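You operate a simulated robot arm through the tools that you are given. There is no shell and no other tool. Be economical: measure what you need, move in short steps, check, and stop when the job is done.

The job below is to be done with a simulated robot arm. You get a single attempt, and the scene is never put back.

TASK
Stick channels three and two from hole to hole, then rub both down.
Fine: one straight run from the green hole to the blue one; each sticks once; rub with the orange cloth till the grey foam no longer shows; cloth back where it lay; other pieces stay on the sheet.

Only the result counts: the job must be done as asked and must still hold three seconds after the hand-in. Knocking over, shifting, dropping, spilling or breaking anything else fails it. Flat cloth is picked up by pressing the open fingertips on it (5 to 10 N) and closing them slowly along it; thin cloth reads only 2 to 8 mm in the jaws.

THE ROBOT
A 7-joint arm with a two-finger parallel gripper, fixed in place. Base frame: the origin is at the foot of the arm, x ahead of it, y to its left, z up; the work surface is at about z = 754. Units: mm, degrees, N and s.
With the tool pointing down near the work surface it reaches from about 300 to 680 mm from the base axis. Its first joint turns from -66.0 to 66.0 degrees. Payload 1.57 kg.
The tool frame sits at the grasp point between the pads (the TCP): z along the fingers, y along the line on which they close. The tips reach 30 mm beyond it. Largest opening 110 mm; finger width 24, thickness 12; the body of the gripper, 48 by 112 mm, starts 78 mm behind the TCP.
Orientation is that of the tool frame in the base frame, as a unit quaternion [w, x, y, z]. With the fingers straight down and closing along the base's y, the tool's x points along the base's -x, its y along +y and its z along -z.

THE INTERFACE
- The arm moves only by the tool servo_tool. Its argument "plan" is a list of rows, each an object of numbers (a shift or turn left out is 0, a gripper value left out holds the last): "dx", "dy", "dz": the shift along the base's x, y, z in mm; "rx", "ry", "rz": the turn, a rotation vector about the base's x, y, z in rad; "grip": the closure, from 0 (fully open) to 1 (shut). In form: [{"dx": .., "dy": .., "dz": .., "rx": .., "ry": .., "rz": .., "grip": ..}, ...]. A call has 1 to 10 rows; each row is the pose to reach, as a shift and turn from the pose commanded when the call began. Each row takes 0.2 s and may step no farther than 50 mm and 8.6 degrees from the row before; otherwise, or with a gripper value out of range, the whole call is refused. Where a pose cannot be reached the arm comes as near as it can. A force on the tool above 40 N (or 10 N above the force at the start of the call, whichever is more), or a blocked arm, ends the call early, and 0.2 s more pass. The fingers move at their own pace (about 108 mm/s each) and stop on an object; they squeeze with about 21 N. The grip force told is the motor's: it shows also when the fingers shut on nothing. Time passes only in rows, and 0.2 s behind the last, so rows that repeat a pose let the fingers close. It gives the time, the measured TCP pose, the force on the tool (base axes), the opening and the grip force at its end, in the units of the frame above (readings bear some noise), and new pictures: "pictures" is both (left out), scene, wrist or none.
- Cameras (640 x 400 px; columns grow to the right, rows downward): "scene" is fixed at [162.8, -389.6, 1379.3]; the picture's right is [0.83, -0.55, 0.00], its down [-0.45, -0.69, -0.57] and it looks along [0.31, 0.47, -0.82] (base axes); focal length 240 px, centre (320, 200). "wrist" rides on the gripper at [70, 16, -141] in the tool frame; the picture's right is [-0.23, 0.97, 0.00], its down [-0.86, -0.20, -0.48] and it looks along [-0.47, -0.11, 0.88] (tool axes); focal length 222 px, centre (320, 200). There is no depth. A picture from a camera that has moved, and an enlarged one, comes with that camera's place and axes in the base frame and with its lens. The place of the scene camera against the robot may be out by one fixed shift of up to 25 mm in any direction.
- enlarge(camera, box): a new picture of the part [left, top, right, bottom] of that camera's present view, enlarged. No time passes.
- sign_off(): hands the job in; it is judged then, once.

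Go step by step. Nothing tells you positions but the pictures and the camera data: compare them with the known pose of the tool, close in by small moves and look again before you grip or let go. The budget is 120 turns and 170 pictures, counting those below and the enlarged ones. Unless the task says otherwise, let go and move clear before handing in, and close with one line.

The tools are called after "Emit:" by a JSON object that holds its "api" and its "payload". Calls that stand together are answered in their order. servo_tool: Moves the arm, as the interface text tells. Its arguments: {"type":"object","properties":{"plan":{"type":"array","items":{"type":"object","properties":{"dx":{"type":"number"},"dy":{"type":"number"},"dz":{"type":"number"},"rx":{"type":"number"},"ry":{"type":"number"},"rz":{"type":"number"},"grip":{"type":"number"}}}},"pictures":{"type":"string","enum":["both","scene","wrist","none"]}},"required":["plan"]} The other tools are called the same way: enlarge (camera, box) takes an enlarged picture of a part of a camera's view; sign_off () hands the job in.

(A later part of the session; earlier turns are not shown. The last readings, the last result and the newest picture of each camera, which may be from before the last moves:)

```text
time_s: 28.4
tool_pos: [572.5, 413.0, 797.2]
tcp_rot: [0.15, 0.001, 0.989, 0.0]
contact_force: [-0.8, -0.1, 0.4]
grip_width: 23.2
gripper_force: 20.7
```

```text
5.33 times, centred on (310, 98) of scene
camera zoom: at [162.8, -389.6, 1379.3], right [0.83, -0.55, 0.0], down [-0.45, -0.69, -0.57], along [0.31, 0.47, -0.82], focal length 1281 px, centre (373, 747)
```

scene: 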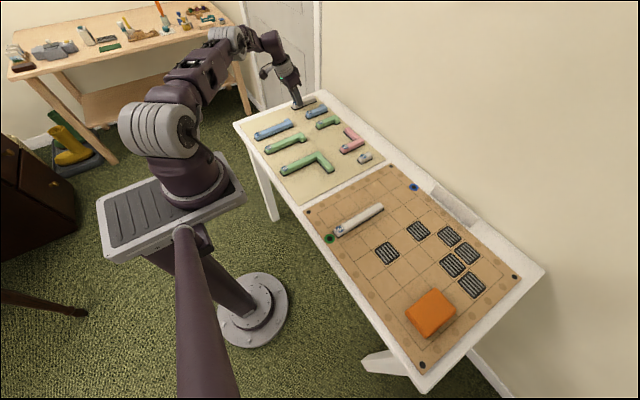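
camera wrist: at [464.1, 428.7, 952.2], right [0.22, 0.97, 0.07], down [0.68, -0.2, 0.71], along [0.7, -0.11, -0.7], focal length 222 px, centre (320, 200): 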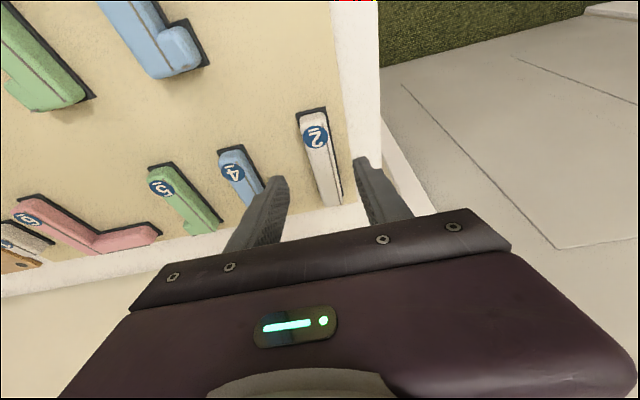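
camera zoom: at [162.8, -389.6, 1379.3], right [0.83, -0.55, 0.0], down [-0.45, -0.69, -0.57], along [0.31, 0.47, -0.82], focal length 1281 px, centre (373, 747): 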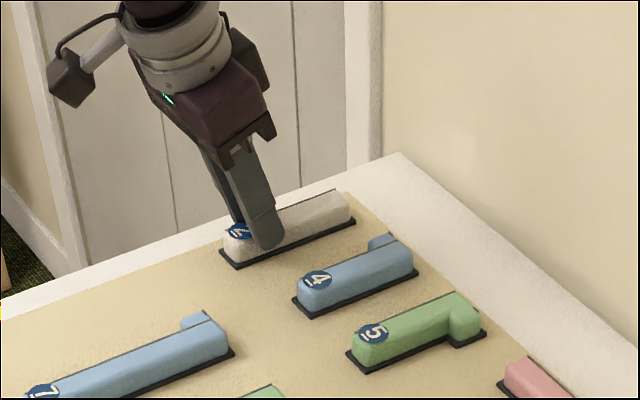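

Gripped. Lift straight up keeping the tilt.

Emit:
{"api": "servo_tool", "payload": {"plan": [{"dz": 3}, {"dz": 8}, {"dz": 20}, {"dz": 50}, {"dz": 90}, {"dz": 90}], "pictures": "both"}}

Emit:
{"api": "enlarge", "payload": {"camera": "scene", "box": [240, 30, 380, 117]}}

Emit:
{"api": "enlarge", "payload": {"camera": "wrist", "box": [220, 80, 460, 230]}}

```text
time_s: 29.8
tool_pos: [571.3, 417.2, 888.6]
tcp_rot: [0.149, 0.0, 0.989, 0.0]
contact_force: [-0.7, 0.2, -0.3]
grip_width: 23.0
gripper_force: 21.2
camera wrist: at [463.2, 432.9, 1002.4], right [0.22, 0.97, 0.07], down [0.68, -0.2, 0.71], along [0.7, -0.11, -0.7], focal length 222 px, centre (320, 200)
```

scene: 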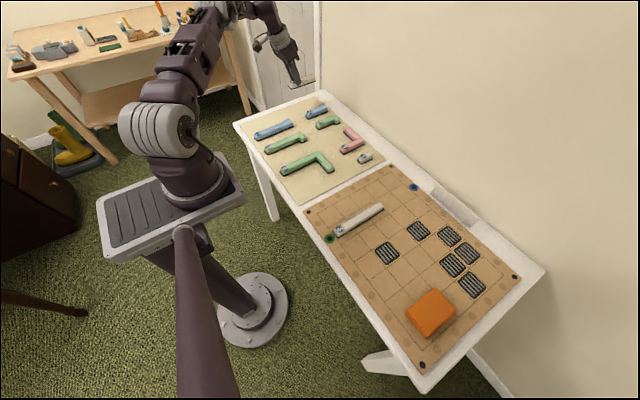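
wrist: 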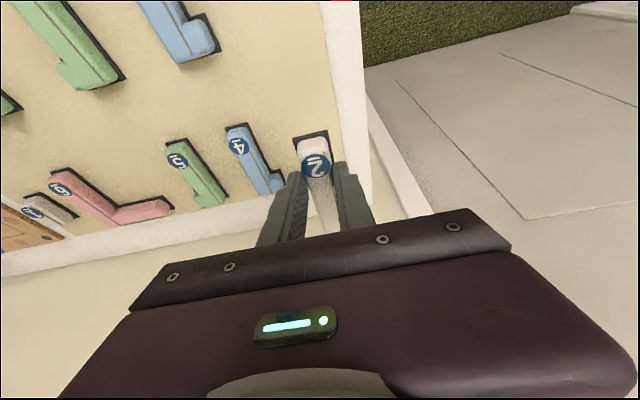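

```text
4.57 times, centred on (310, 74) of scene
camera zoom: at [162.8, -389.6, 1379.3], right [0.83, -0.55, 0.0], down [-0.45, -0.69, -0.57], along [0.31, 0.47, -0.82], focal length 1098 px, centre (366, 778)
```

zoom: 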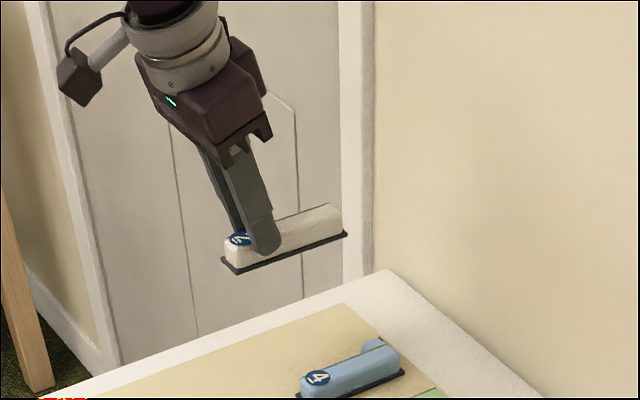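

```text
2.67 times, centred on (340, 155) of wrist
camera zoom: at [463.2, 432.9, 1002.4], right [0.22, 0.97, 0.07], down [0.68, -0.2, 0.71], along [0.7, -0.11, -0.7], focal length 592 px, centre (267, 320)
```

zoom: 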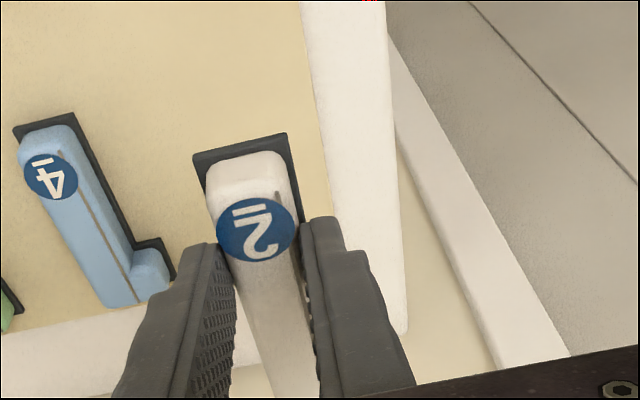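

Piece 2 is held level, its label end 25 mm behind the TCP. Carrying to the target (start x 534).

Emit:
{"api": "servo_tool", "payload": {"plan": [{"dx": -13, "dy": -46}, {"dx": -13, "dy": -94}, {"dx": -13, "dy": -142}, {"dx": -13, "dy": -190}, {"dx": -13, "dy": -238}, {"dx": -13, "dy": -286}, {"dx": -13, "dy": -334}, {"dx": -13, "dy": -382}, {"dx": -13, "dy": -430}, {"dx": -13, "dy": -478}], "pictures": "none"}}

Emit:
{"api": "servo_tool", "payload": {"plan": [{"dy": -48}, {"dy": -96, "dz": -10}, {"dy": -108, "dz": -30}, {"dy": -108, "dz": -50}, {"dy": -108, "dz": -65}, {"dy": -108, "dz": -65}], "pictures": "both"}}

Emit:
{"api": "enlarge", "payload": {"camera": "wrist", "box": [220, 80, 460, 230]}}

Emit:
{"api": "enlarge", "payload": {"camera": "scene", "box": [330, 150, 450, 225]}}

```text
time_s: 32.0
tool_pos: [560.2, -66.3, 885.6]
tcp_rot: [0.15, 0.0, 0.989, 0.001]
contact_force: [-0.1, 0.2, -1.1]
grip_width: 23.0
gripper_force: 20.4
```

```text
time_s: 33.4
tool_pos: [558.4, -171.3, 823.3]
tcp_rot: [0.15, 0.0, 0.989, 0.0]
contact_force: [0.4, 0.6, -0.7]
grip_width: 23.0
gripper_force: 21.0
camera wrist: at [449.9, -154.9, 936.4], right [0.22, 0.97, 0.07], down [0.68, -0.2, 0.71], along [0.7, -0.11, -0.7], focal length 222 px, centre (320, 200)
```

scene: 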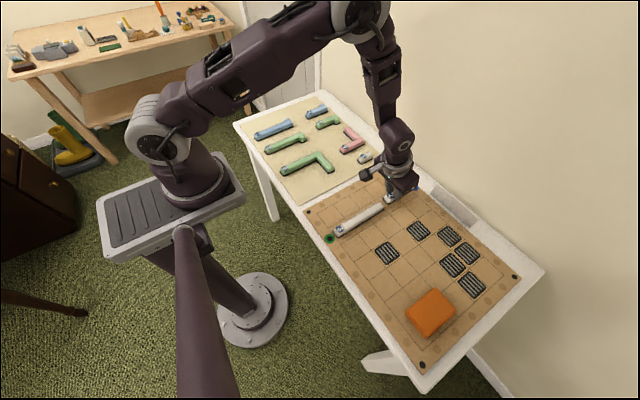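
wrist: 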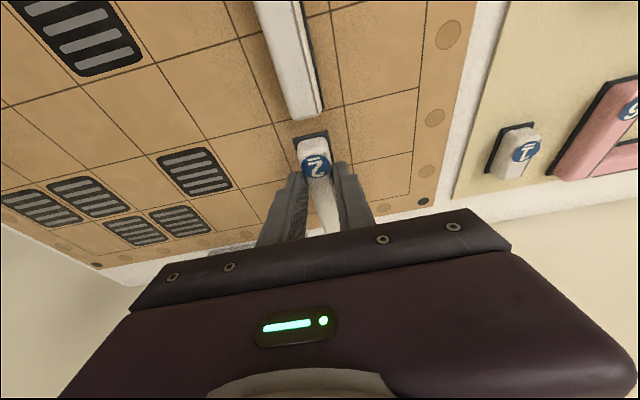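

```text
2.67 times, centred on (340, 155) of wrist
camera zoom: at [449.9, -154.9, 936.4], right [0.22, 0.97, 0.07], down [0.68, -0.2, 0.71], along [0.7, -0.11, -0.7], focal length 592 px, centre (267, 320)
```

zoom: 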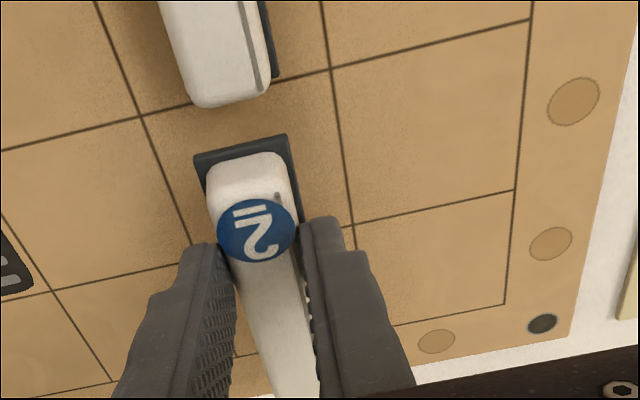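

```text
5.33 times, centred on (390, 188) of scene
camera zoom: at [162.8, -389.7, 1379.3], right [0.83, -0.55, 0.0], down [-0.45, -0.69, -0.57], along [0.31, 0.47, -0.82], focal length 1281 px, centre (-53, 267)
```

zoom: 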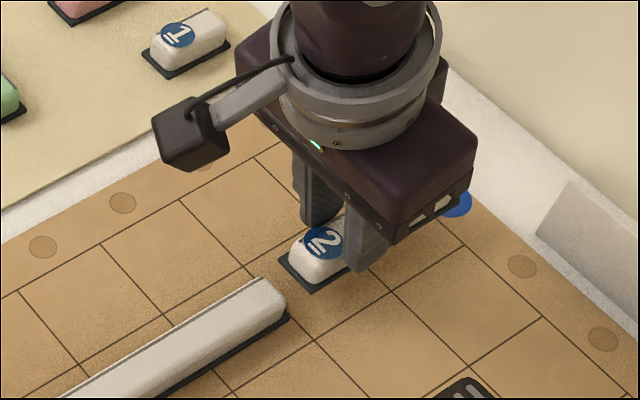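

Piece 2 hovers just past piece 3, ~1–2 mm too far forward. Descend close and re-check.

Emit:
{"api": "servo_tool", "payload": {"plan": [{"dx": -1.2, "dy": 0.5, "dz": -8}, {"dx": -1.2, "dy": 0.5, "dz": -15}, {"dx": -1.2, "dy": 0.5, "dz": -15}, {"dx": -1.2, "dy": 0.5, "dz": -15}], "pictures": "both"}}

Emit:
{"api": "enlarge", "payload": {"camera": "wrist", "box": [240, 80, 400, 180]}}

Emit:
{"api": "enlarge", "payload": {"camera": "scene", "box": [350, 165, 430, 215]}}

```text
time_s: 34.4
tool_pos: [558.5, -171.3, 807.1]
tcp_rot: [0.15, 0.0, 0.989, 0.0]
contact_force: [-1.6, -0.1, -0.6]
grip_width: 22.7
gripper_force: 21.0
camera wrist: at [449.6, -155.3, 921.4], right [0.22, 0.97, 0.07], down [0.68, -0.2, 0.71], along [0.7, -0.11, -0.7], focal length 222 px, centre (320, 200)
```

scene: 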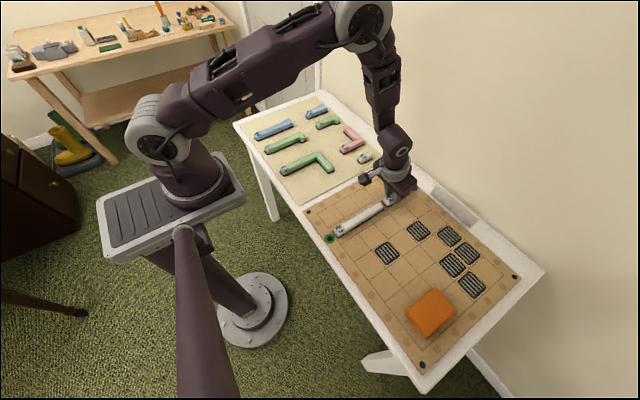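
wrist: 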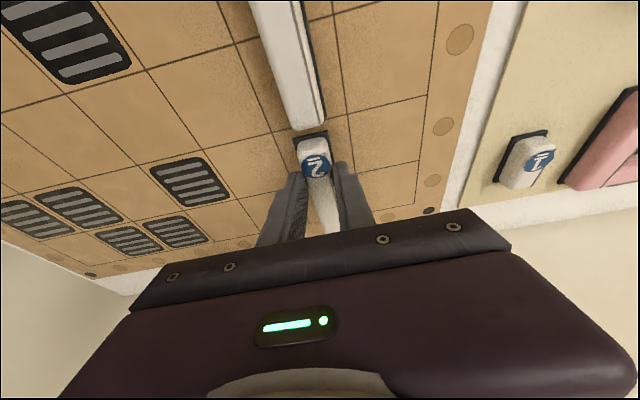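

```text
4.00 times, centred on (320, 130) of wrist
camera zoom: at [449.6, -155.3, 921.4], right [0.22, 0.97, 0.07], down [0.68, -0.2, 0.71], along [0.7, -0.11, -0.7], focal length 888 px, centre (320, 480)
```

zoom: 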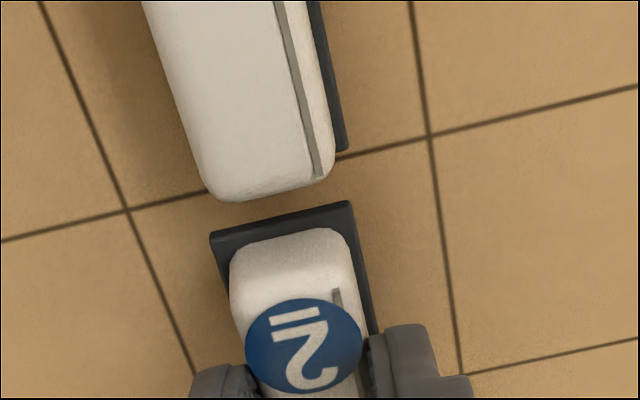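

```text
8.00 times, centred on (390, 190) of scene
camera zoom: at [162.8, -389.7, 1379.3], right [0.83, -0.55, 0.0], down [-0.45, -0.69, -0.57], along [0.31, 0.47, -0.82], focal length 1921 px, centre (-240, 280)
```

zoom: 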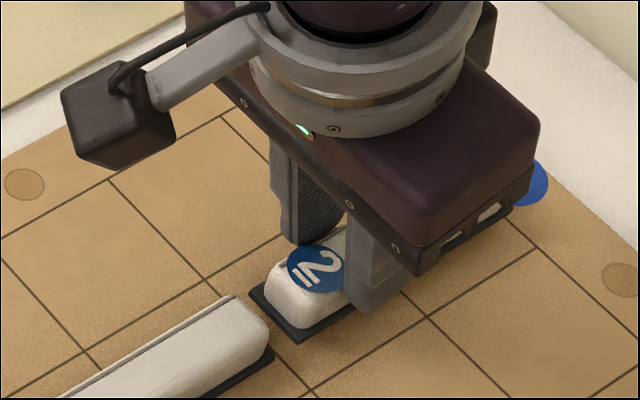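

About 1 mm corrections left; then slow touch-down.

Emit:
{"api": "servo_tool", "payload": {"plan": [{"dx": -1, "dy": 0.6, "dz": -2}, {"dx": -1, "dy": 0.6, "dz": -4}, {"dx": -1, "dy": 0.6, "dz": -5}, {"dx": -1, "dy": 0.6, "dz": -6}, {"dx": -1, "dy": 0.6, "dz": -6}], "pictures": "none"}}

```text
time_s: 35.6
tool_pos: [557.2, -169.5, 801.5]
tcp_rot: [0.149, 0.0, 0.989, 0.0]
contact_force: [-1.1, 0.4, 2.3]
grip_width: 22.9
gripper_force: 21.3
```

Contact is only just starting (2 N); press slightly further.

Emit:
{"api": "servo_tool", "payload": {"plan": [{"dz": -0.7}, {"dz": -1.4}, {"dz": -1.4}], "pictures": "both"}}

Emit:
{"api": "enlarge", "payload": {"camera": "scene", "box": [350, 165, 430, 215]}}

```text
time_s: 36.4
tool_pos: [557.8, -171.3, 799.7]
tcp_rot: [0.151, 0.0, 0.988, -0.001]
contact_force: [0.2, 0.8, 19.3]
grip_width: 23.3
gripper_force: 20.8
camera wrist: at [449.0, -154.5, 914.4], right [0.22, 0.97, 0.07], down [0.67, -0.2, 0.71], along [0.71, -0.11, -0.7], focal length 222 px, centre (320, 200)
```

scene: 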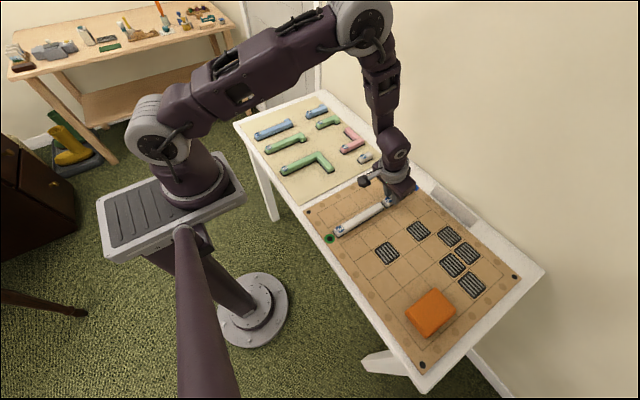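
wrist: 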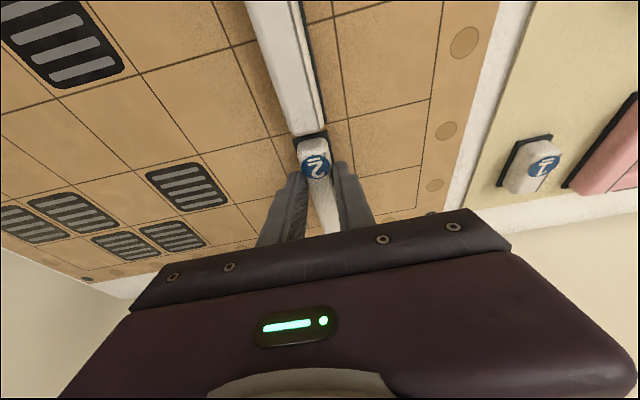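

```text
8.00 times, centred on (390, 190) of scene
camera zoom: at [162.4, -389.5, 1379.4], right [0.83, -0.55, 0.0], down [-0.45, -0.69, -0.57], along [0.31, 0.47, -0.82], focal length 1921 px, centre (-240, 280)
```

zoom: 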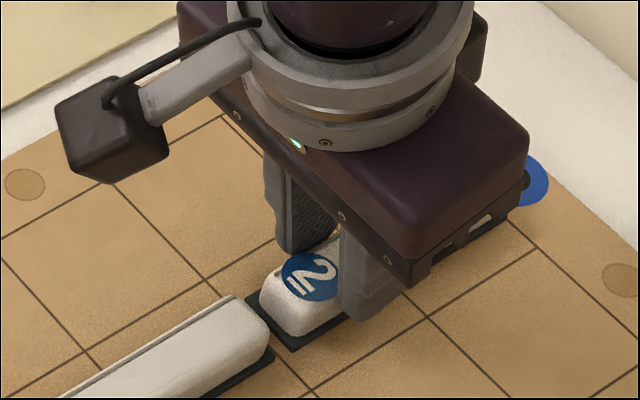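

Placed with 19 N contact. Release, rise, and untilt.

Emit:
{"api": "servo_tool", "payload": {"plan": [{"dz": 0.5}, {"dz": 0.5, "grip": 0.75}, {"dz": 0.5, "grip": 0.6}, {"dz": 0.5, "grip": 0.5}, {"dz": 20}, {"dz": 60, "ry": 0.1}, {"dz": 100, "ry": 0.2}, {"dz": 110, "ry": 0.3}, {"dz": 110, "dx": -40, "ry": 0.3}], "pictures": "both"}}

Emit:
{"api": "enlarge", "payload": {"camera": "scene", "box": [320, 160, 440, 235]}}

Emit:
{"api": "enlarge", "payload": {"camera": "scene", "box": [390, 270, 480, 360]}}

```text
time_s: 38.4
tool_pos: [517.1, -172.0, 910.4]
tcp_rot: [0.0, 0.0, 1.0, 0.0]
contact_force: [0.3, 0.4, 0.3]
grip_width: 55.2
gripper_force: 0.0
camera wrist: at [447.2, -154.6, 1050.7], right [0.23, 0.97, 0.0], down [0.86, -0.2, 0.48], along [0.47, -0.11, -0.88], focal length 222 px, centre (320, 200)
```

scene: 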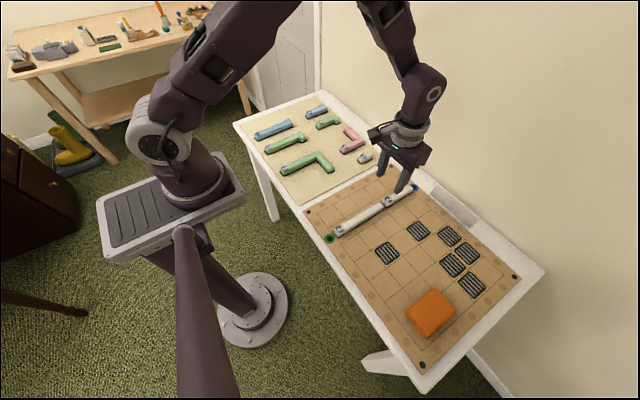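
wrist: 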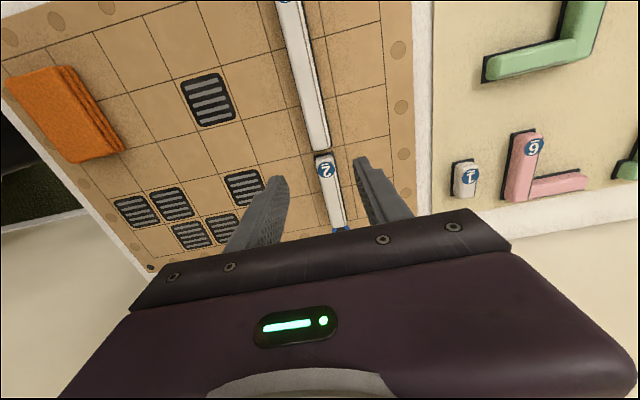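

```text
5.33 times, centred on (380, 198) of scene
camera zoom: at [162.8, -389.6, 1379.3], right [0.83, -0.55, 0.0], down [-0.45, -0.69, -0.57], along [0.31, 0.47, -0.82], focal length 1281 px, centre (0, 213)
```

zoom: 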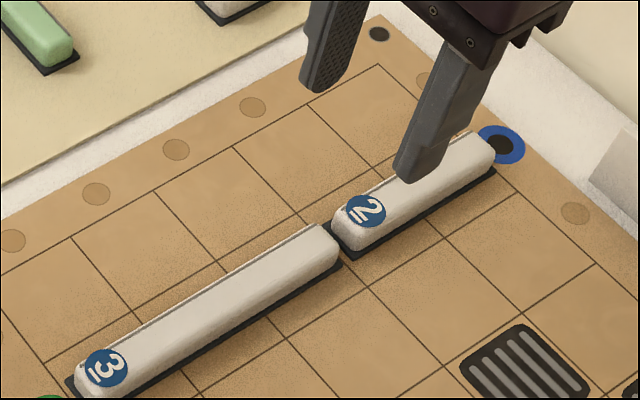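

```text
4.44 times, centred on (435, 315) of scene
camera zoom: at [162.8, -389.6, 1379.3], right [0.83, -0.55, 0.0], down [-0.45, -0.69, -0.57], along [0.31, 0.47, -0.82], focal length 1067 px, centre (-191, -311)
```

zoom: 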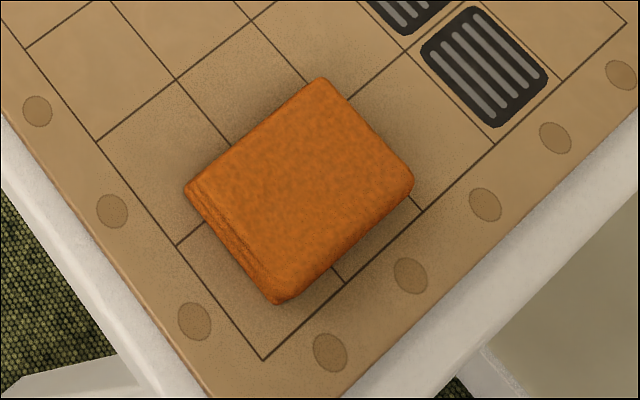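

Both channels form a straight run from green to blue. Now view the orange cloth from above.

Emit:
{"api": "servo_tool", "payload": {"plan": [{"dx": -20, "dy": -40}, {"dx": -40, "dy": -80}, {"dx": -60, "dy": -120}, {"dx": -70, "dy": -165}, {"dx": -75, "dy": -210}, {"dx": -75, "dy": -250}, {"dx": -75, "dy": -250}], "pictures": "wrist"}}

Emit:
{"api": "enlarge", "payload": {"camera": "wrist", "box": [200, 30, 440, 180]}}

```text
time_s: 40.0
tool_pos: [443.0, -418.4, 909.8]
tcp_rot: [0.0, 0.0, 1.0, 0.0]
contact_force: [-0.8, 0.4, 0.3]
grip_width: 55.2
gripper_force: 0.0
camera wrist: at [372.8, -403.4, 1049.8], right [0.23, 0.97, 0.0], down [0.86, -0.2, 0.48], along [0.47, -0.11, -0.88], focal length 222 px, centre (320, 200)
```

wrist: 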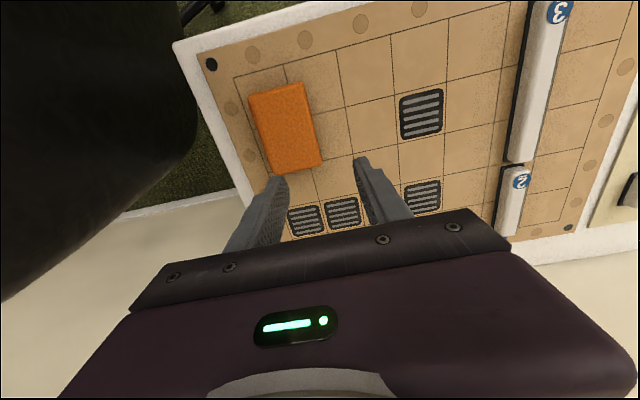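

```text
2.67 times, centred on (320, 105) of wrist
camera zoom: at [372.8, -403.4, 1049.8], right [0.23, 0.97, 0.0], down [0.86, -0.2, 0.48], along [0.47, -0.11, -0.88], focal length 592 px, centre (320, 453)
```

zoom: 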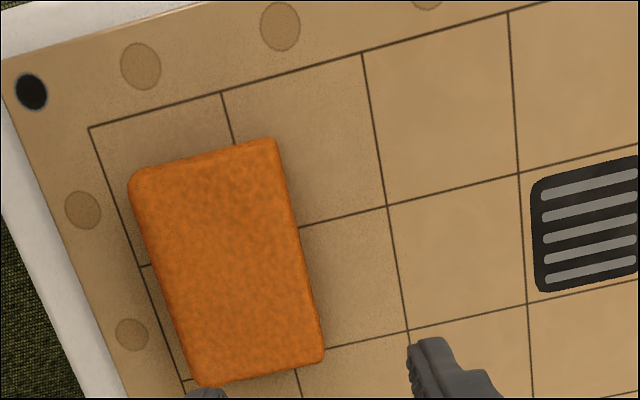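

Cloth pad is about 94 × 63 mm, centred (420, -454), square to the base. I'll hover over it with open jaws and check its thickness.

Emit:
{"api": "servo_tool", "payload": {"plan": [{"dx": -12, "dy": -18, "grip": 0.09}, {"dx": -23, "dy": -35.5}, {"dx": -23, "dy": -35.5, "dz": -40}, {"dx": -23, "dy": -35.5, "dz": -75}, {"dx": -23, "dy": -35.5, "dz": -75}], "pictures": "both"}}

Emit:
{"api": "enlarge", "payload": {"camera": "scene", "box": [370, 260, 490, 350]}}

Emit:
{"api": "enlarge", "payload": {"camera": "wrist", "box": [200, 30, 440, 180]}}

```text
time_s: 41.2
tool_pos: [419.2, -455.4, 834.4]
tcp_rot: [0.0, -0.001, 1.0, 0.0]
contact_force: [-0.5, -0.2, 0.2]
grip_width: 99.9
gripper_force: 0.0
camera wrist: at [349.1, -440.2, 975.1], right [0.23, 0.97, 0.0], down [0.86, -0.2, 0.48], along [0.47, -0.11, -0.88], focal length 222 px, centre (320, 200)
```

scene: 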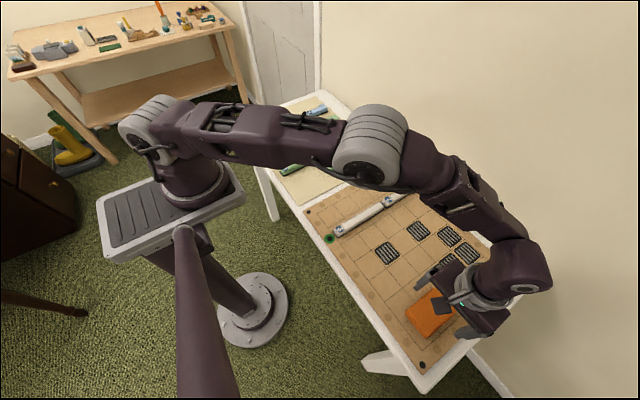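
wrist: 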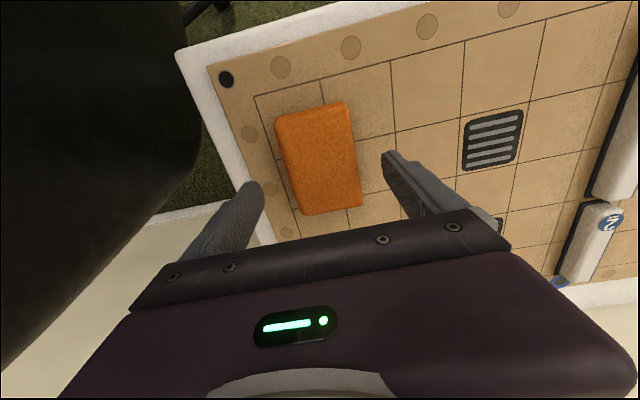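

```text
4.44 times, centred on (430, 305) of scene
camera zoom: at [162.8, -389.7, 1379.3], right [0.83, -0.55, 0.0], down [-0.45, -0.69, -0.57], along [0.31, 0.47, -0.82], focal length 1067 px, centre (-169, -267)
```

zoom: 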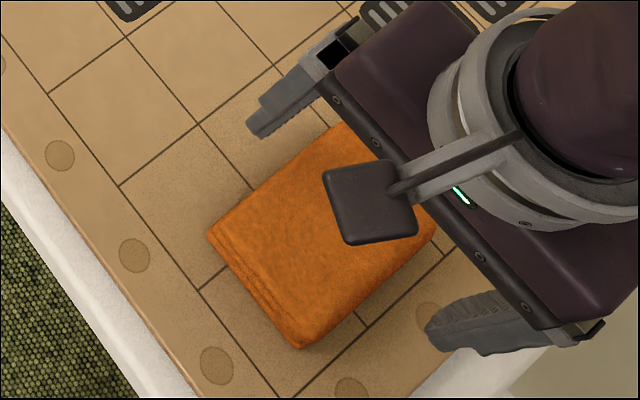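

```text
2.67 times, centred on (320, 105) of wrist
camera zoom: at [349.1, -440.2, 975.1], right [0.23, 0.97, 0.0], down [0.86, -0.2, 0.48], along [0.47, -0.11, -0.88], focal length 592 px, centre (320, 453)
```

zoom: 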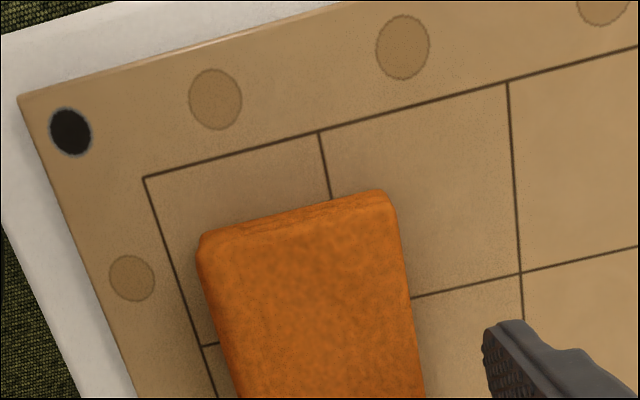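

Pad is ~20 mm thick. Lower jaws around its sides (tips ~8 mm above board) and close slowly.

Emit:
{"api": "servo_tool", "payload": {"plan": [{"dy": 1, "dz": -20}, {"dy": 1, "dz": -39}, {"dy": 1, "dz": -39, "grip": 0.2}, {"dy": 1, "dz": -39, "grip": 0.3}, {"dy": 1, "dz": -39, "grip": 0.4}, {"dy": 1, "dz": -39, "grip": 0.45}, {"dy": 1, "dz": -39, "grip": 0.5}, {"dy": 1, "dz": -39, "grip": 0.5}], "pictures": "both"}}

Emit:
{"api": "enlarge", "payload": {"camera": "scene", "box": [370, 260, 490, 350]}}

```text
time_s: 43.0
tool_pos: [419.4, -455.4, 794.9]
tcp_rot: [0.0, 0.0, 1.0, 0.0]
contact_force: [-0.2, 0.5, -0.6]
grip_width: 65.1
gripper_force: 21.1
camera wrist: at [349.0, -439.1, 936.0], right [0.23, 0.97, 0.0], down [0.86, -0.2, 0.48], along [0.47, -0.11, -0.88], focal length 222 px, centre (320, 200)
```

scene: 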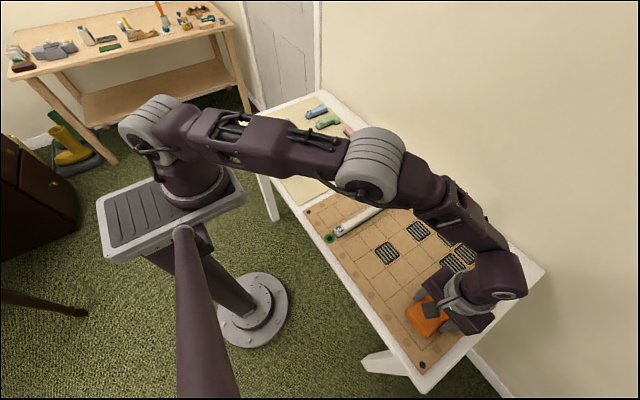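
wrist: 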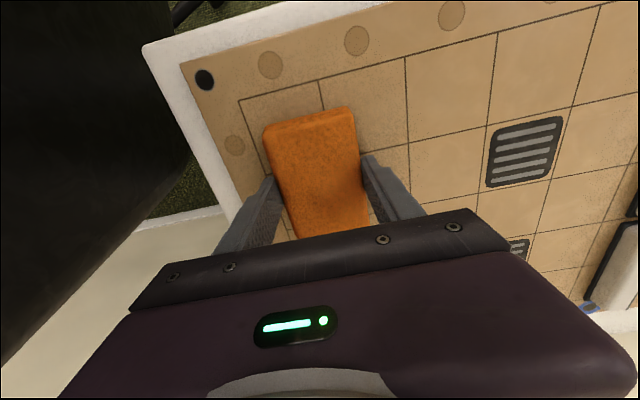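

```text
4.44 times, centred on (430, 305) of scene
camera zoom: at [162.8, -389.7, 1379.3], right [0.83, -0.55, 0.0], down [-0.45, -0.69, -0.57], along [0.31, 0.47, -0.82], focal length 1067 px, centre (-169, -267)
```

zoom: 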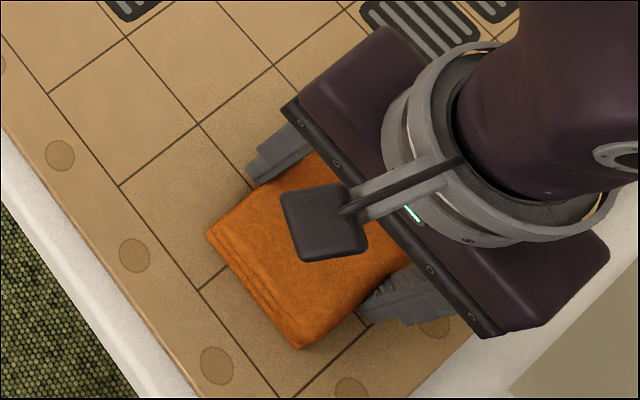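

Held firmly at 65 mm. Lift it (return pose remembered as this command) and check.

Emit:
{"api": "servo_tool", "payload": {"plan": [{"dz": 4}, {"dz": 15}, {"dz": 45}, {"dz": 80}, {"dz": 100}], "pictures": "both"}}

Emit:
{"api": "enlarge", "payload": {"camera": "scene", "box": [370, 230, 510, 330]}}

```text
time_s: 44.2
tool_pos: [419.3, -453.9, 897.3]
tcp_rot: [-0.001, 0.0, 1.0, 0.0]
contact_force: [-0.9, 0.2, -0.1]
grip_width: 65.4
gripper_force: 20.6
camera wrist: at [349.0, -438.4, 1038.6], right [0.23, 0.97, 0.0], down [0.85, -0.2, 0.48], along [0.47, -0.11, -0.88], focal length 222 px, centre (320, 200)
```

scene: 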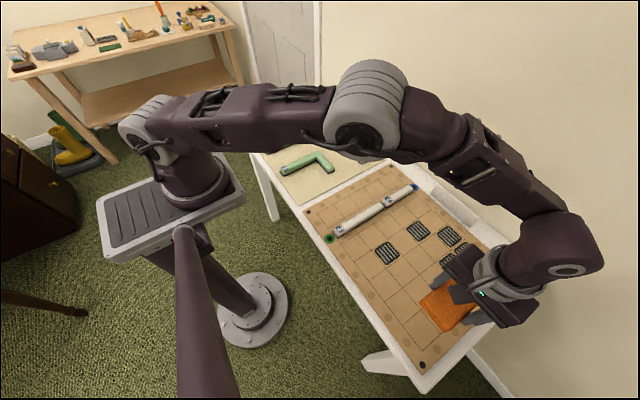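
wrist: 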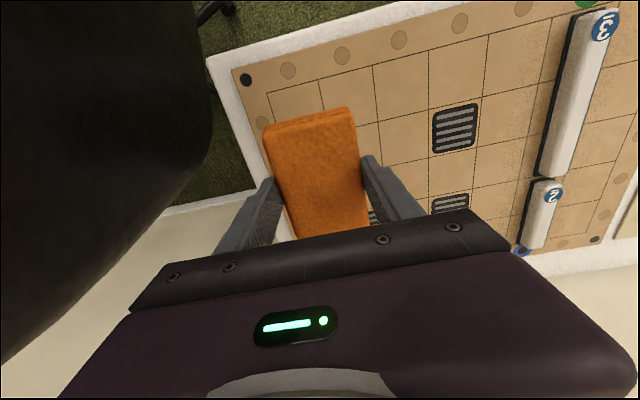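

```text
4.00 times, centred on (440, 280) of scene
camera zoom: at [162.8, -389.7, 1379.3], right [0.83, -0.55, 0.0], down [-0.45, -0.69, -0.57], along [0.31, 0.47, -0.82], focal length 961 px, centre (-160, -120)
```

zoom: 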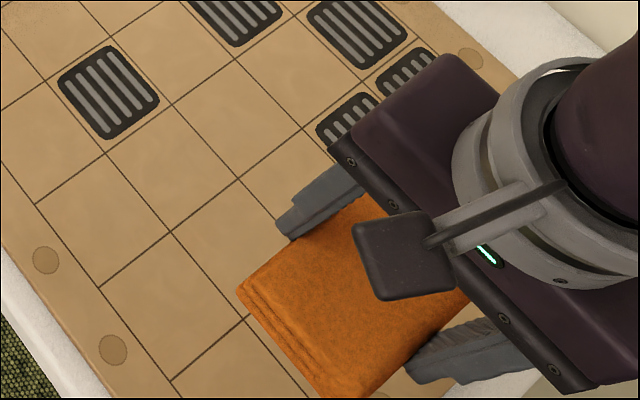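

Cloth is held level. Move it over the first channel's green end.

Emit:
{"api": "servo_tool", "payload": {"plan": [{"dy": 48}, {"dy": 96}, {"dx": -5, "dy": 144}, {"dx": -10, "dy": 190}, {"dx": -15, "dy": 237}, {"dx": -20, "dy": 283}, {"dx": -20, "dy": 283, "dz": -30}, {"dx": -20, "dy": 283, "dz": -60}, {"dx": -20, "dy": 283, "dz": -60}], "pictures": "both"}}

Emit:
{"api": "enlarge", "payload": {"camera": "scene", "box": [300, 150, 440, 250]}}

```text
time_s: 46.2
tool_pos: [400.9, -172.1, 836.2]
tcp_rot: [0.0, 0.0, 1.0, 0.0]
contact_force: [-0.5, 0.2, -0.5]
grip_width: 65.1
gripper_force: 20.7
camera wrist: at [331.0, -156.2, 977.2], right [0.23, 0.97, 0.0], down [0.85, -0.2, 0.48], along [0.47, -0.11, -0.88], focal length 222 px, centre (320, 200)
```

scene: 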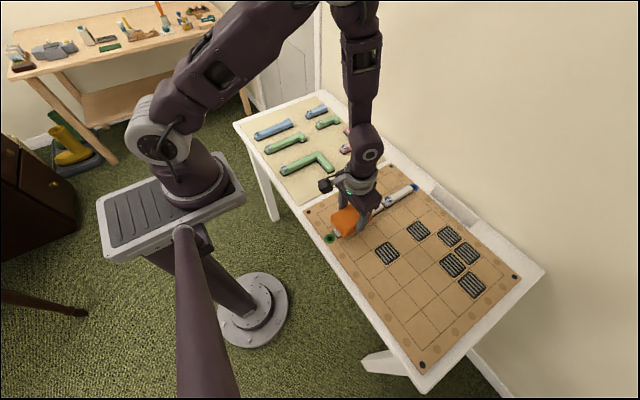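
wrist: 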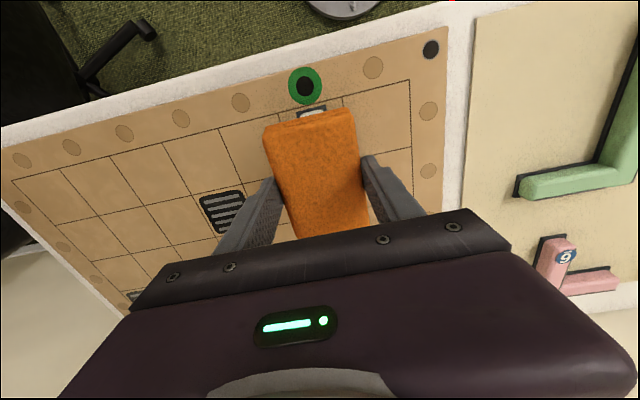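

```text
4.00 times, centred on (370, 200) of scene
camera zoom: at [162.8, -389.6, 1379.3], right [0.83, -0.55, 0.0], down [-0.45, -0.69, -0.57], along [0.31, 0.47, -0.82], focal length 961 px, centre (120, 200)
```

zoom: 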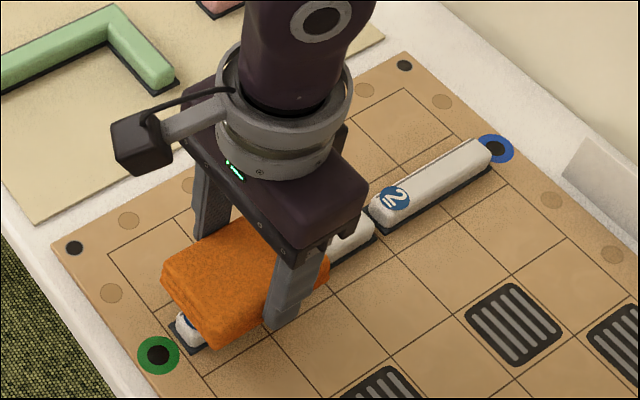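

Lower the cloth onto the channel in small steps until a moderate press.

Emit:
{"api": "servo_tool", "payload": {"plan": [{"dz": -4}, {"dz": -8}, {"dz": -10}, {"dz": -11}, {"dz": -12}, {"dz": -12}], "pictures": "none"}}

```text
time_s: 47.6
tool_pos: [399.9, -170.9, 823.7]
tcp_rot: [0.0, 0.001, 1.0, 0.0]
contact_force: [-0.1, 0.6, -0.5]
grip_width: 65.1
gripper_force: 21.1
```

Emit:
{"api": "servo_tool", "payload": {"plan": [{"dz": -1.5}, {"dz": -3}, {"dz": -4.5}, {"dz": -4.5}], "pictures": "none"}}

```text
time_s: 48.6
tool_pos: [399.1, -171.2, 818.9]
tcp_rot: [0.0, 0.0, 1.0, 0.0]
contact_force: [0.2, 0.5, -1.3]
grip_width: 65.1
gripper_force: 20.9
```

No contact yet at 819; continue down.

Emit:
{"api": "servo_tool", "payload": {"plan": [{"dz": -1}, {"dz": -2}, {"dz": -3}, {"dz": -4}, {"dz": -4}], "pictures": "scene"}}

Emit:
{"api": "enlarge", "payload": {"camera": "scene", "box": [310, 180, 410, 250]}}

```text
time_s: 49.8
tool_pos: [400.3, -171.6, 815.6]
tcp_rot: [0.001, 0.0, 1.0, -0.001]
contact_force: [-1.2, -1.6, 32.1]
grip_width: 65.3
gripper_force: 21.0
```

scene: 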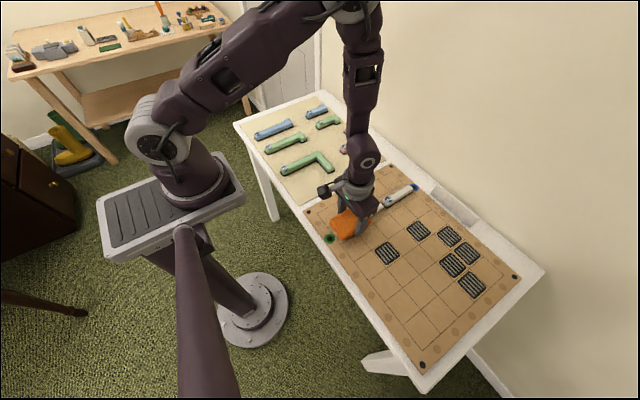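

```text
5.71 times, centred on (360, 215) of scene
camera zoom: at [162.3, -389.5, 1379.4], right [0.83, -0.55, 0.0], down [-0.45, -0.69, -0.57], along [0.31, 0.47, -0.82], focal length 1372 px, centre (91, 114)
```

zoom: 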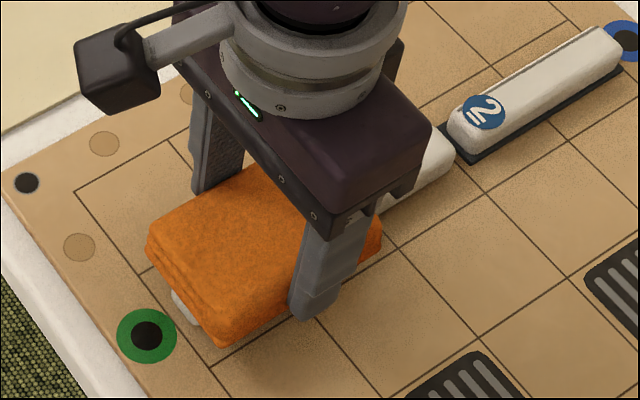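

Contact force 32 N is more than needed. Ease to ~12–15 N and start stroking along.

Emit:
{"api": "servo_tool", "payload": {"plan": [{"dz": 1}, {"dx": -8, "dz": 1.2}, {"dx": 8, "dz": 1.2}, {"dx": 24, "dz": 1.2}, {"dx": 40, "dz": 1.2}], "pictures": "scene"}}

Emit:
{"api": "enlarge", "payload": {"camera": "scene", "box": [310, 170, 430, 250]}}

```text
time_s: 51.0
tool_pos: [440.3, -171.9, 816.9]
tcp_rot: [-0.001, 0.0, 1.0, 0.0]
contact_force: [0.7, 0.0, -0.3]
grip_width: 65.5
gripper_force: 20.8
```

scene: 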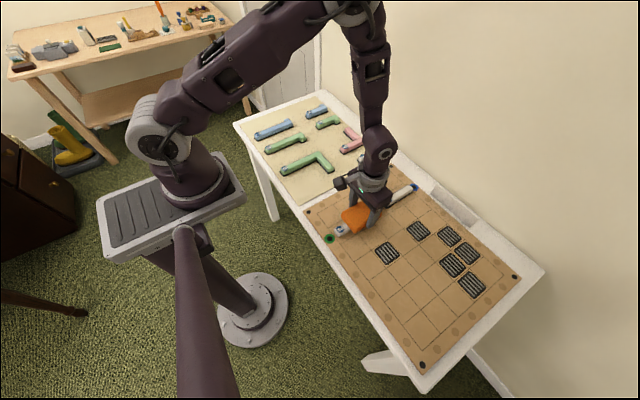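

```text
5.00 times, centred on (370, 210) of scene
camera zoom: at [162.8, -389.7, 1379.3], right [0.83, -0.55, 0.0], down [-0.45, -0.69, -0.57], along [0.31, 0.47, -0.82], focal length 1201 px, centre (70, 150)
```

zoom: 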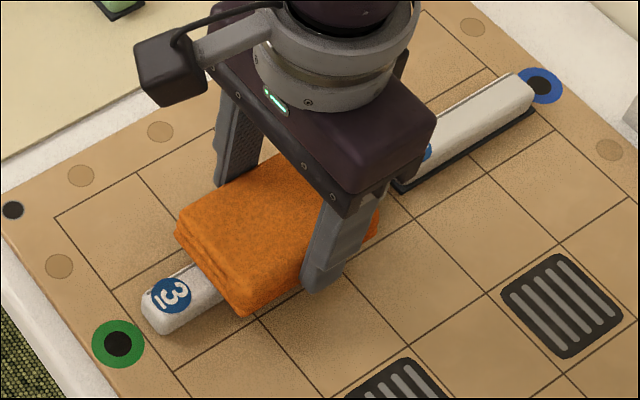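

The foam at the green end is already gone. Re-press slightly and stroke to the end of channel 3, staying short of the still-raised channel 2.

Emit:
{"api": "servo_tool", "payload": {"plan": [{"dz": -1}, {"dz": -2}, {"dz": -2.5}, {"dz": -2.5}], "pictures": "none"}}

```text
time_s: 52.0
tool_pos: [439.3, -171.3, 815.9]
tcp_rot: [0.002, 0.0, 1.0, 0.0]
contact_force: [-0.9, 2.4, 31.3]
grip_width: 65.1
gripper_force: 21.5
```

Emit:
{"api": "servo_tool", "payload": {"plan": [{"dz": 0.9}, {"dx": 12, "dz": 0.9}, {"dx": 24, "dz": 0.9}, {"dx": 36, "dz": 0.9}, {"dx": 36, "dz": 0.9}, {"dx": 20, "dz": 0.9}, {"dx": 0, "dz": 0.9}, {"dx": -20, "dz": 0.9}, {"dx": -40, "dz": 0.9}, {"dx": -52, "dz": 0.9}], "pictures": "none"}}

Emit:
{"api": "servo_tool", "payload": {"plan": [{"dz": 20}, {"dz": 40}, {"dz": 60, "dx": 20}, {"dz": 60, "dx": 20}], "pictures": "scene"}}

Emit:
{"api": "enlarge", "payload": {"camera": "scene", "box": [310, 170, 430, 250]}}

```text
time_s: 54.2
tool_pos: [386.8, -171.0, 815.5]
tcp_rot: [0.001, 0.0, 1.0, -0.001]
contact_force: [4.9, 0.4, 13.2]
grip_width: 65.1
gripper_force: 20.6
```

```text
time_s: 55.2
tool_pos: [409.4, -171.4, 875.1]
tcp_rot: [0.001, 0.0, 1.0, 0.0]
contact_force: [0.4, -0.4, -1.1]
grip_width: 65.1
gripper_force: 21.0
```

scene: 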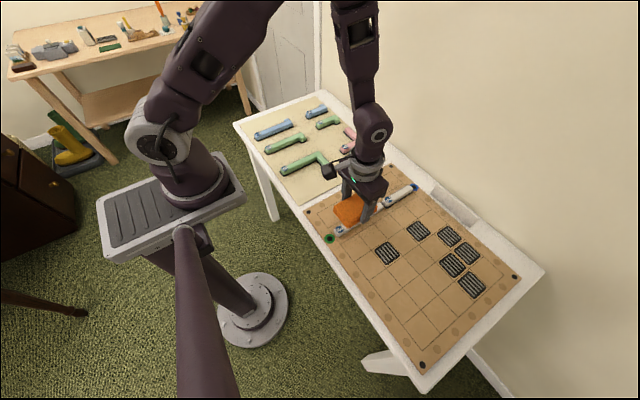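

```text
5.00 times, centred on (370, 210) of scene
camera zoom: at [162.8, -389.6, 1379.3], right [0.83, -0.55, 0.0], down [-0.45, -0.69, -0.57], along [0.31, 0.47, -0.82], focal length 1201 px, centre (70, 150)
```

zoom: 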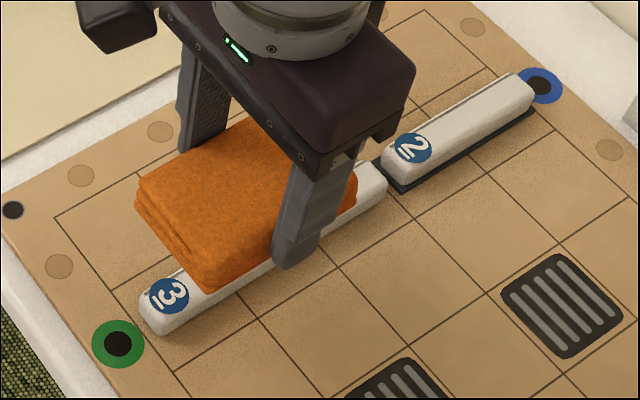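

Channel 3's foam no longer shows. Now go over channel 2 (cloth centred x≈585).

Emit:
{"api": "servo_tool", "payload": {"plan": [{"dx": 45}, {"dx": 90}, {"dx": 135}, {"dx": 176}, {"dx": 176, "dz": -30}, {"dx": 176, "dz": -52}, {"dx": 176, "dz": -54}, {"dx": 176, "dz": -55.5}, {"dx": 176, "dz": -57}, {"dx": 176, "dz": -57}], "pictures": "both"}}

Emit:
{"api": "enlarge", "payload": {"camera": "scene", "box": [330, 150, 450, 230]}}

```text
time_s: 57.4
tool_pos: [583.4, -172.9, 817.1]
tcp_rot: [0.0, -0.001, 1.0, 0.0]
contact_force: [-0.5, 0.4, -0.5]
grip_width: 65.1
gripper_force: 20.8
camera wrist: at [513.2, -156.0, 958.3], right [0.23, 0.97, 0.0], down [0.85, -0.2, 0.48], along [0.47, -0.11, -0.88], focal length 222 px, centre (320, 200)
```

scene: 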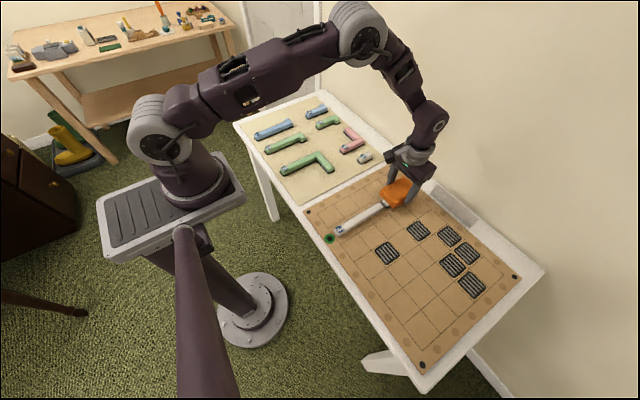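
wrist: 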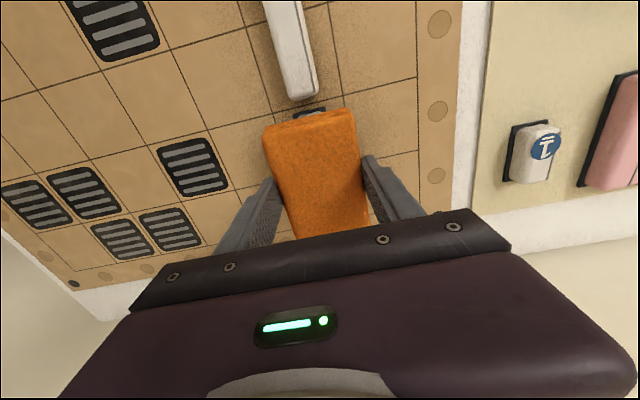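

```text
5.00 times, centred on (390, 190) of scene
camera zoom: at [162.8, -389.7, 1379.3], right [0.83, -0.55, 0.0], down [-0.45, -0.69, -0.57], along [0.31, 0.47, -0.82], focal length 1201 px, centre (-30, 250)
```

zoom: 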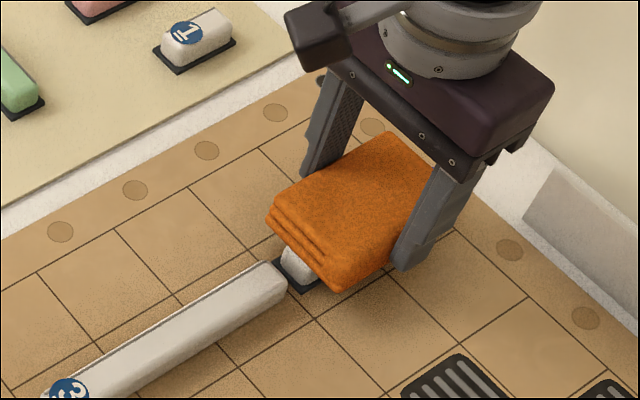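

Emit:
{"api": "servo_tool", "payload": {"plan": [{"dz": -1}, {"dz": -2}, {"dz": -3}, {"dz": -3}], "pictures": "none"}}

```text
time_s: 58.4
tool_pos: [583.9, -171.9, 814.5]
tcp_rot: [0.0, -0.001, 1.0, 0.0]
contact_force: [0.0, -0.4, -1.2]
grip_width: 65.1
gripper_force: 21.2
```

Emit:
{"api": "servo_tool", "payload": {"plan": [{"dz": -1}, {"dz": -2}, {"dz": -2.5}, {"dz": -3}, {"dz": -3}], "pictures": "scene"}}

Emit:
{"api": "enlarge", "payload": {"camera": "scene", "box": [360, 150, 440, 210]}}

```text
time_s: 59.6
tool_pos: [585.2, -171.2, 811.6]
tcp_rot: [0.002, 0.0, 1.0, -0.001]
contact_force: [2.2, -0.7, 31.9]
grip_width: 65.0
gripper_force: 21.4
```

scene: 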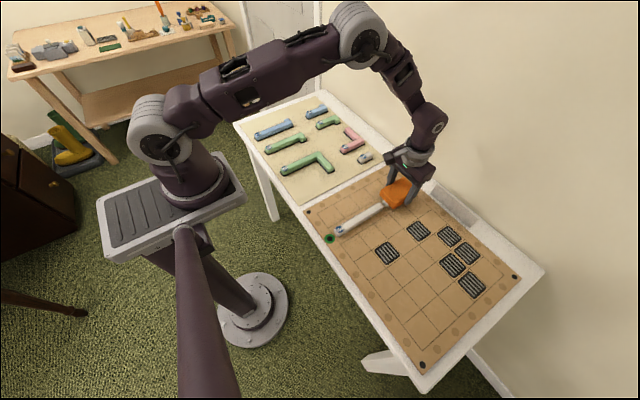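

```text
6.67 times, centred on (400, 180) of scene
camera zoom: at [162.2, -389.5, 1379.4], right [0.83, -0.55, 0.0], down [-0.45, -0.69, -0.57], along [0.31, 0.47, -0.82], focal length 1601 px, centre (-213, 333)
```

zoom: 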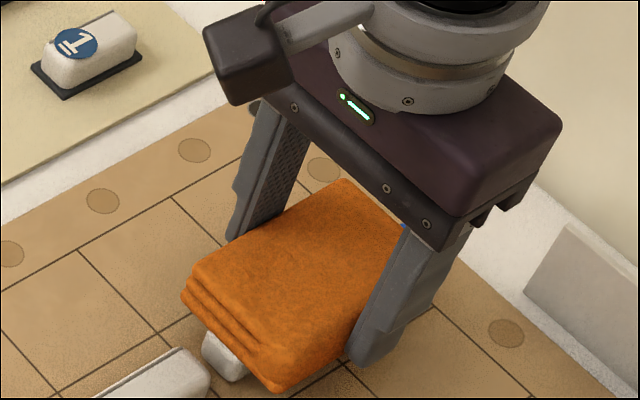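

Ease off a bit and stroke along channel 2.

Emit:
{"api": "servo_tool", "payload": {"plan": [{"dz": 0.9}, {"dx": -8, "dz": 0.9}, {"dx": 4, "dz": 0.9}, {"dx": 16, "dz": 0.9}, {"dx": 22, "dz": 0.9}, {"dx": 22, "dz": 0.9}], "pictures": "none"}}

```text
time_s: 61.0
tool_pos: [606.0, -171.2, 812.3]
tcp_rot: [0.0, -0.001, 1.0, 0.0]
contact_force: [-5.8, -0.2, 11.7]
grip_width: 65.0
gripper_force: 20.8
```

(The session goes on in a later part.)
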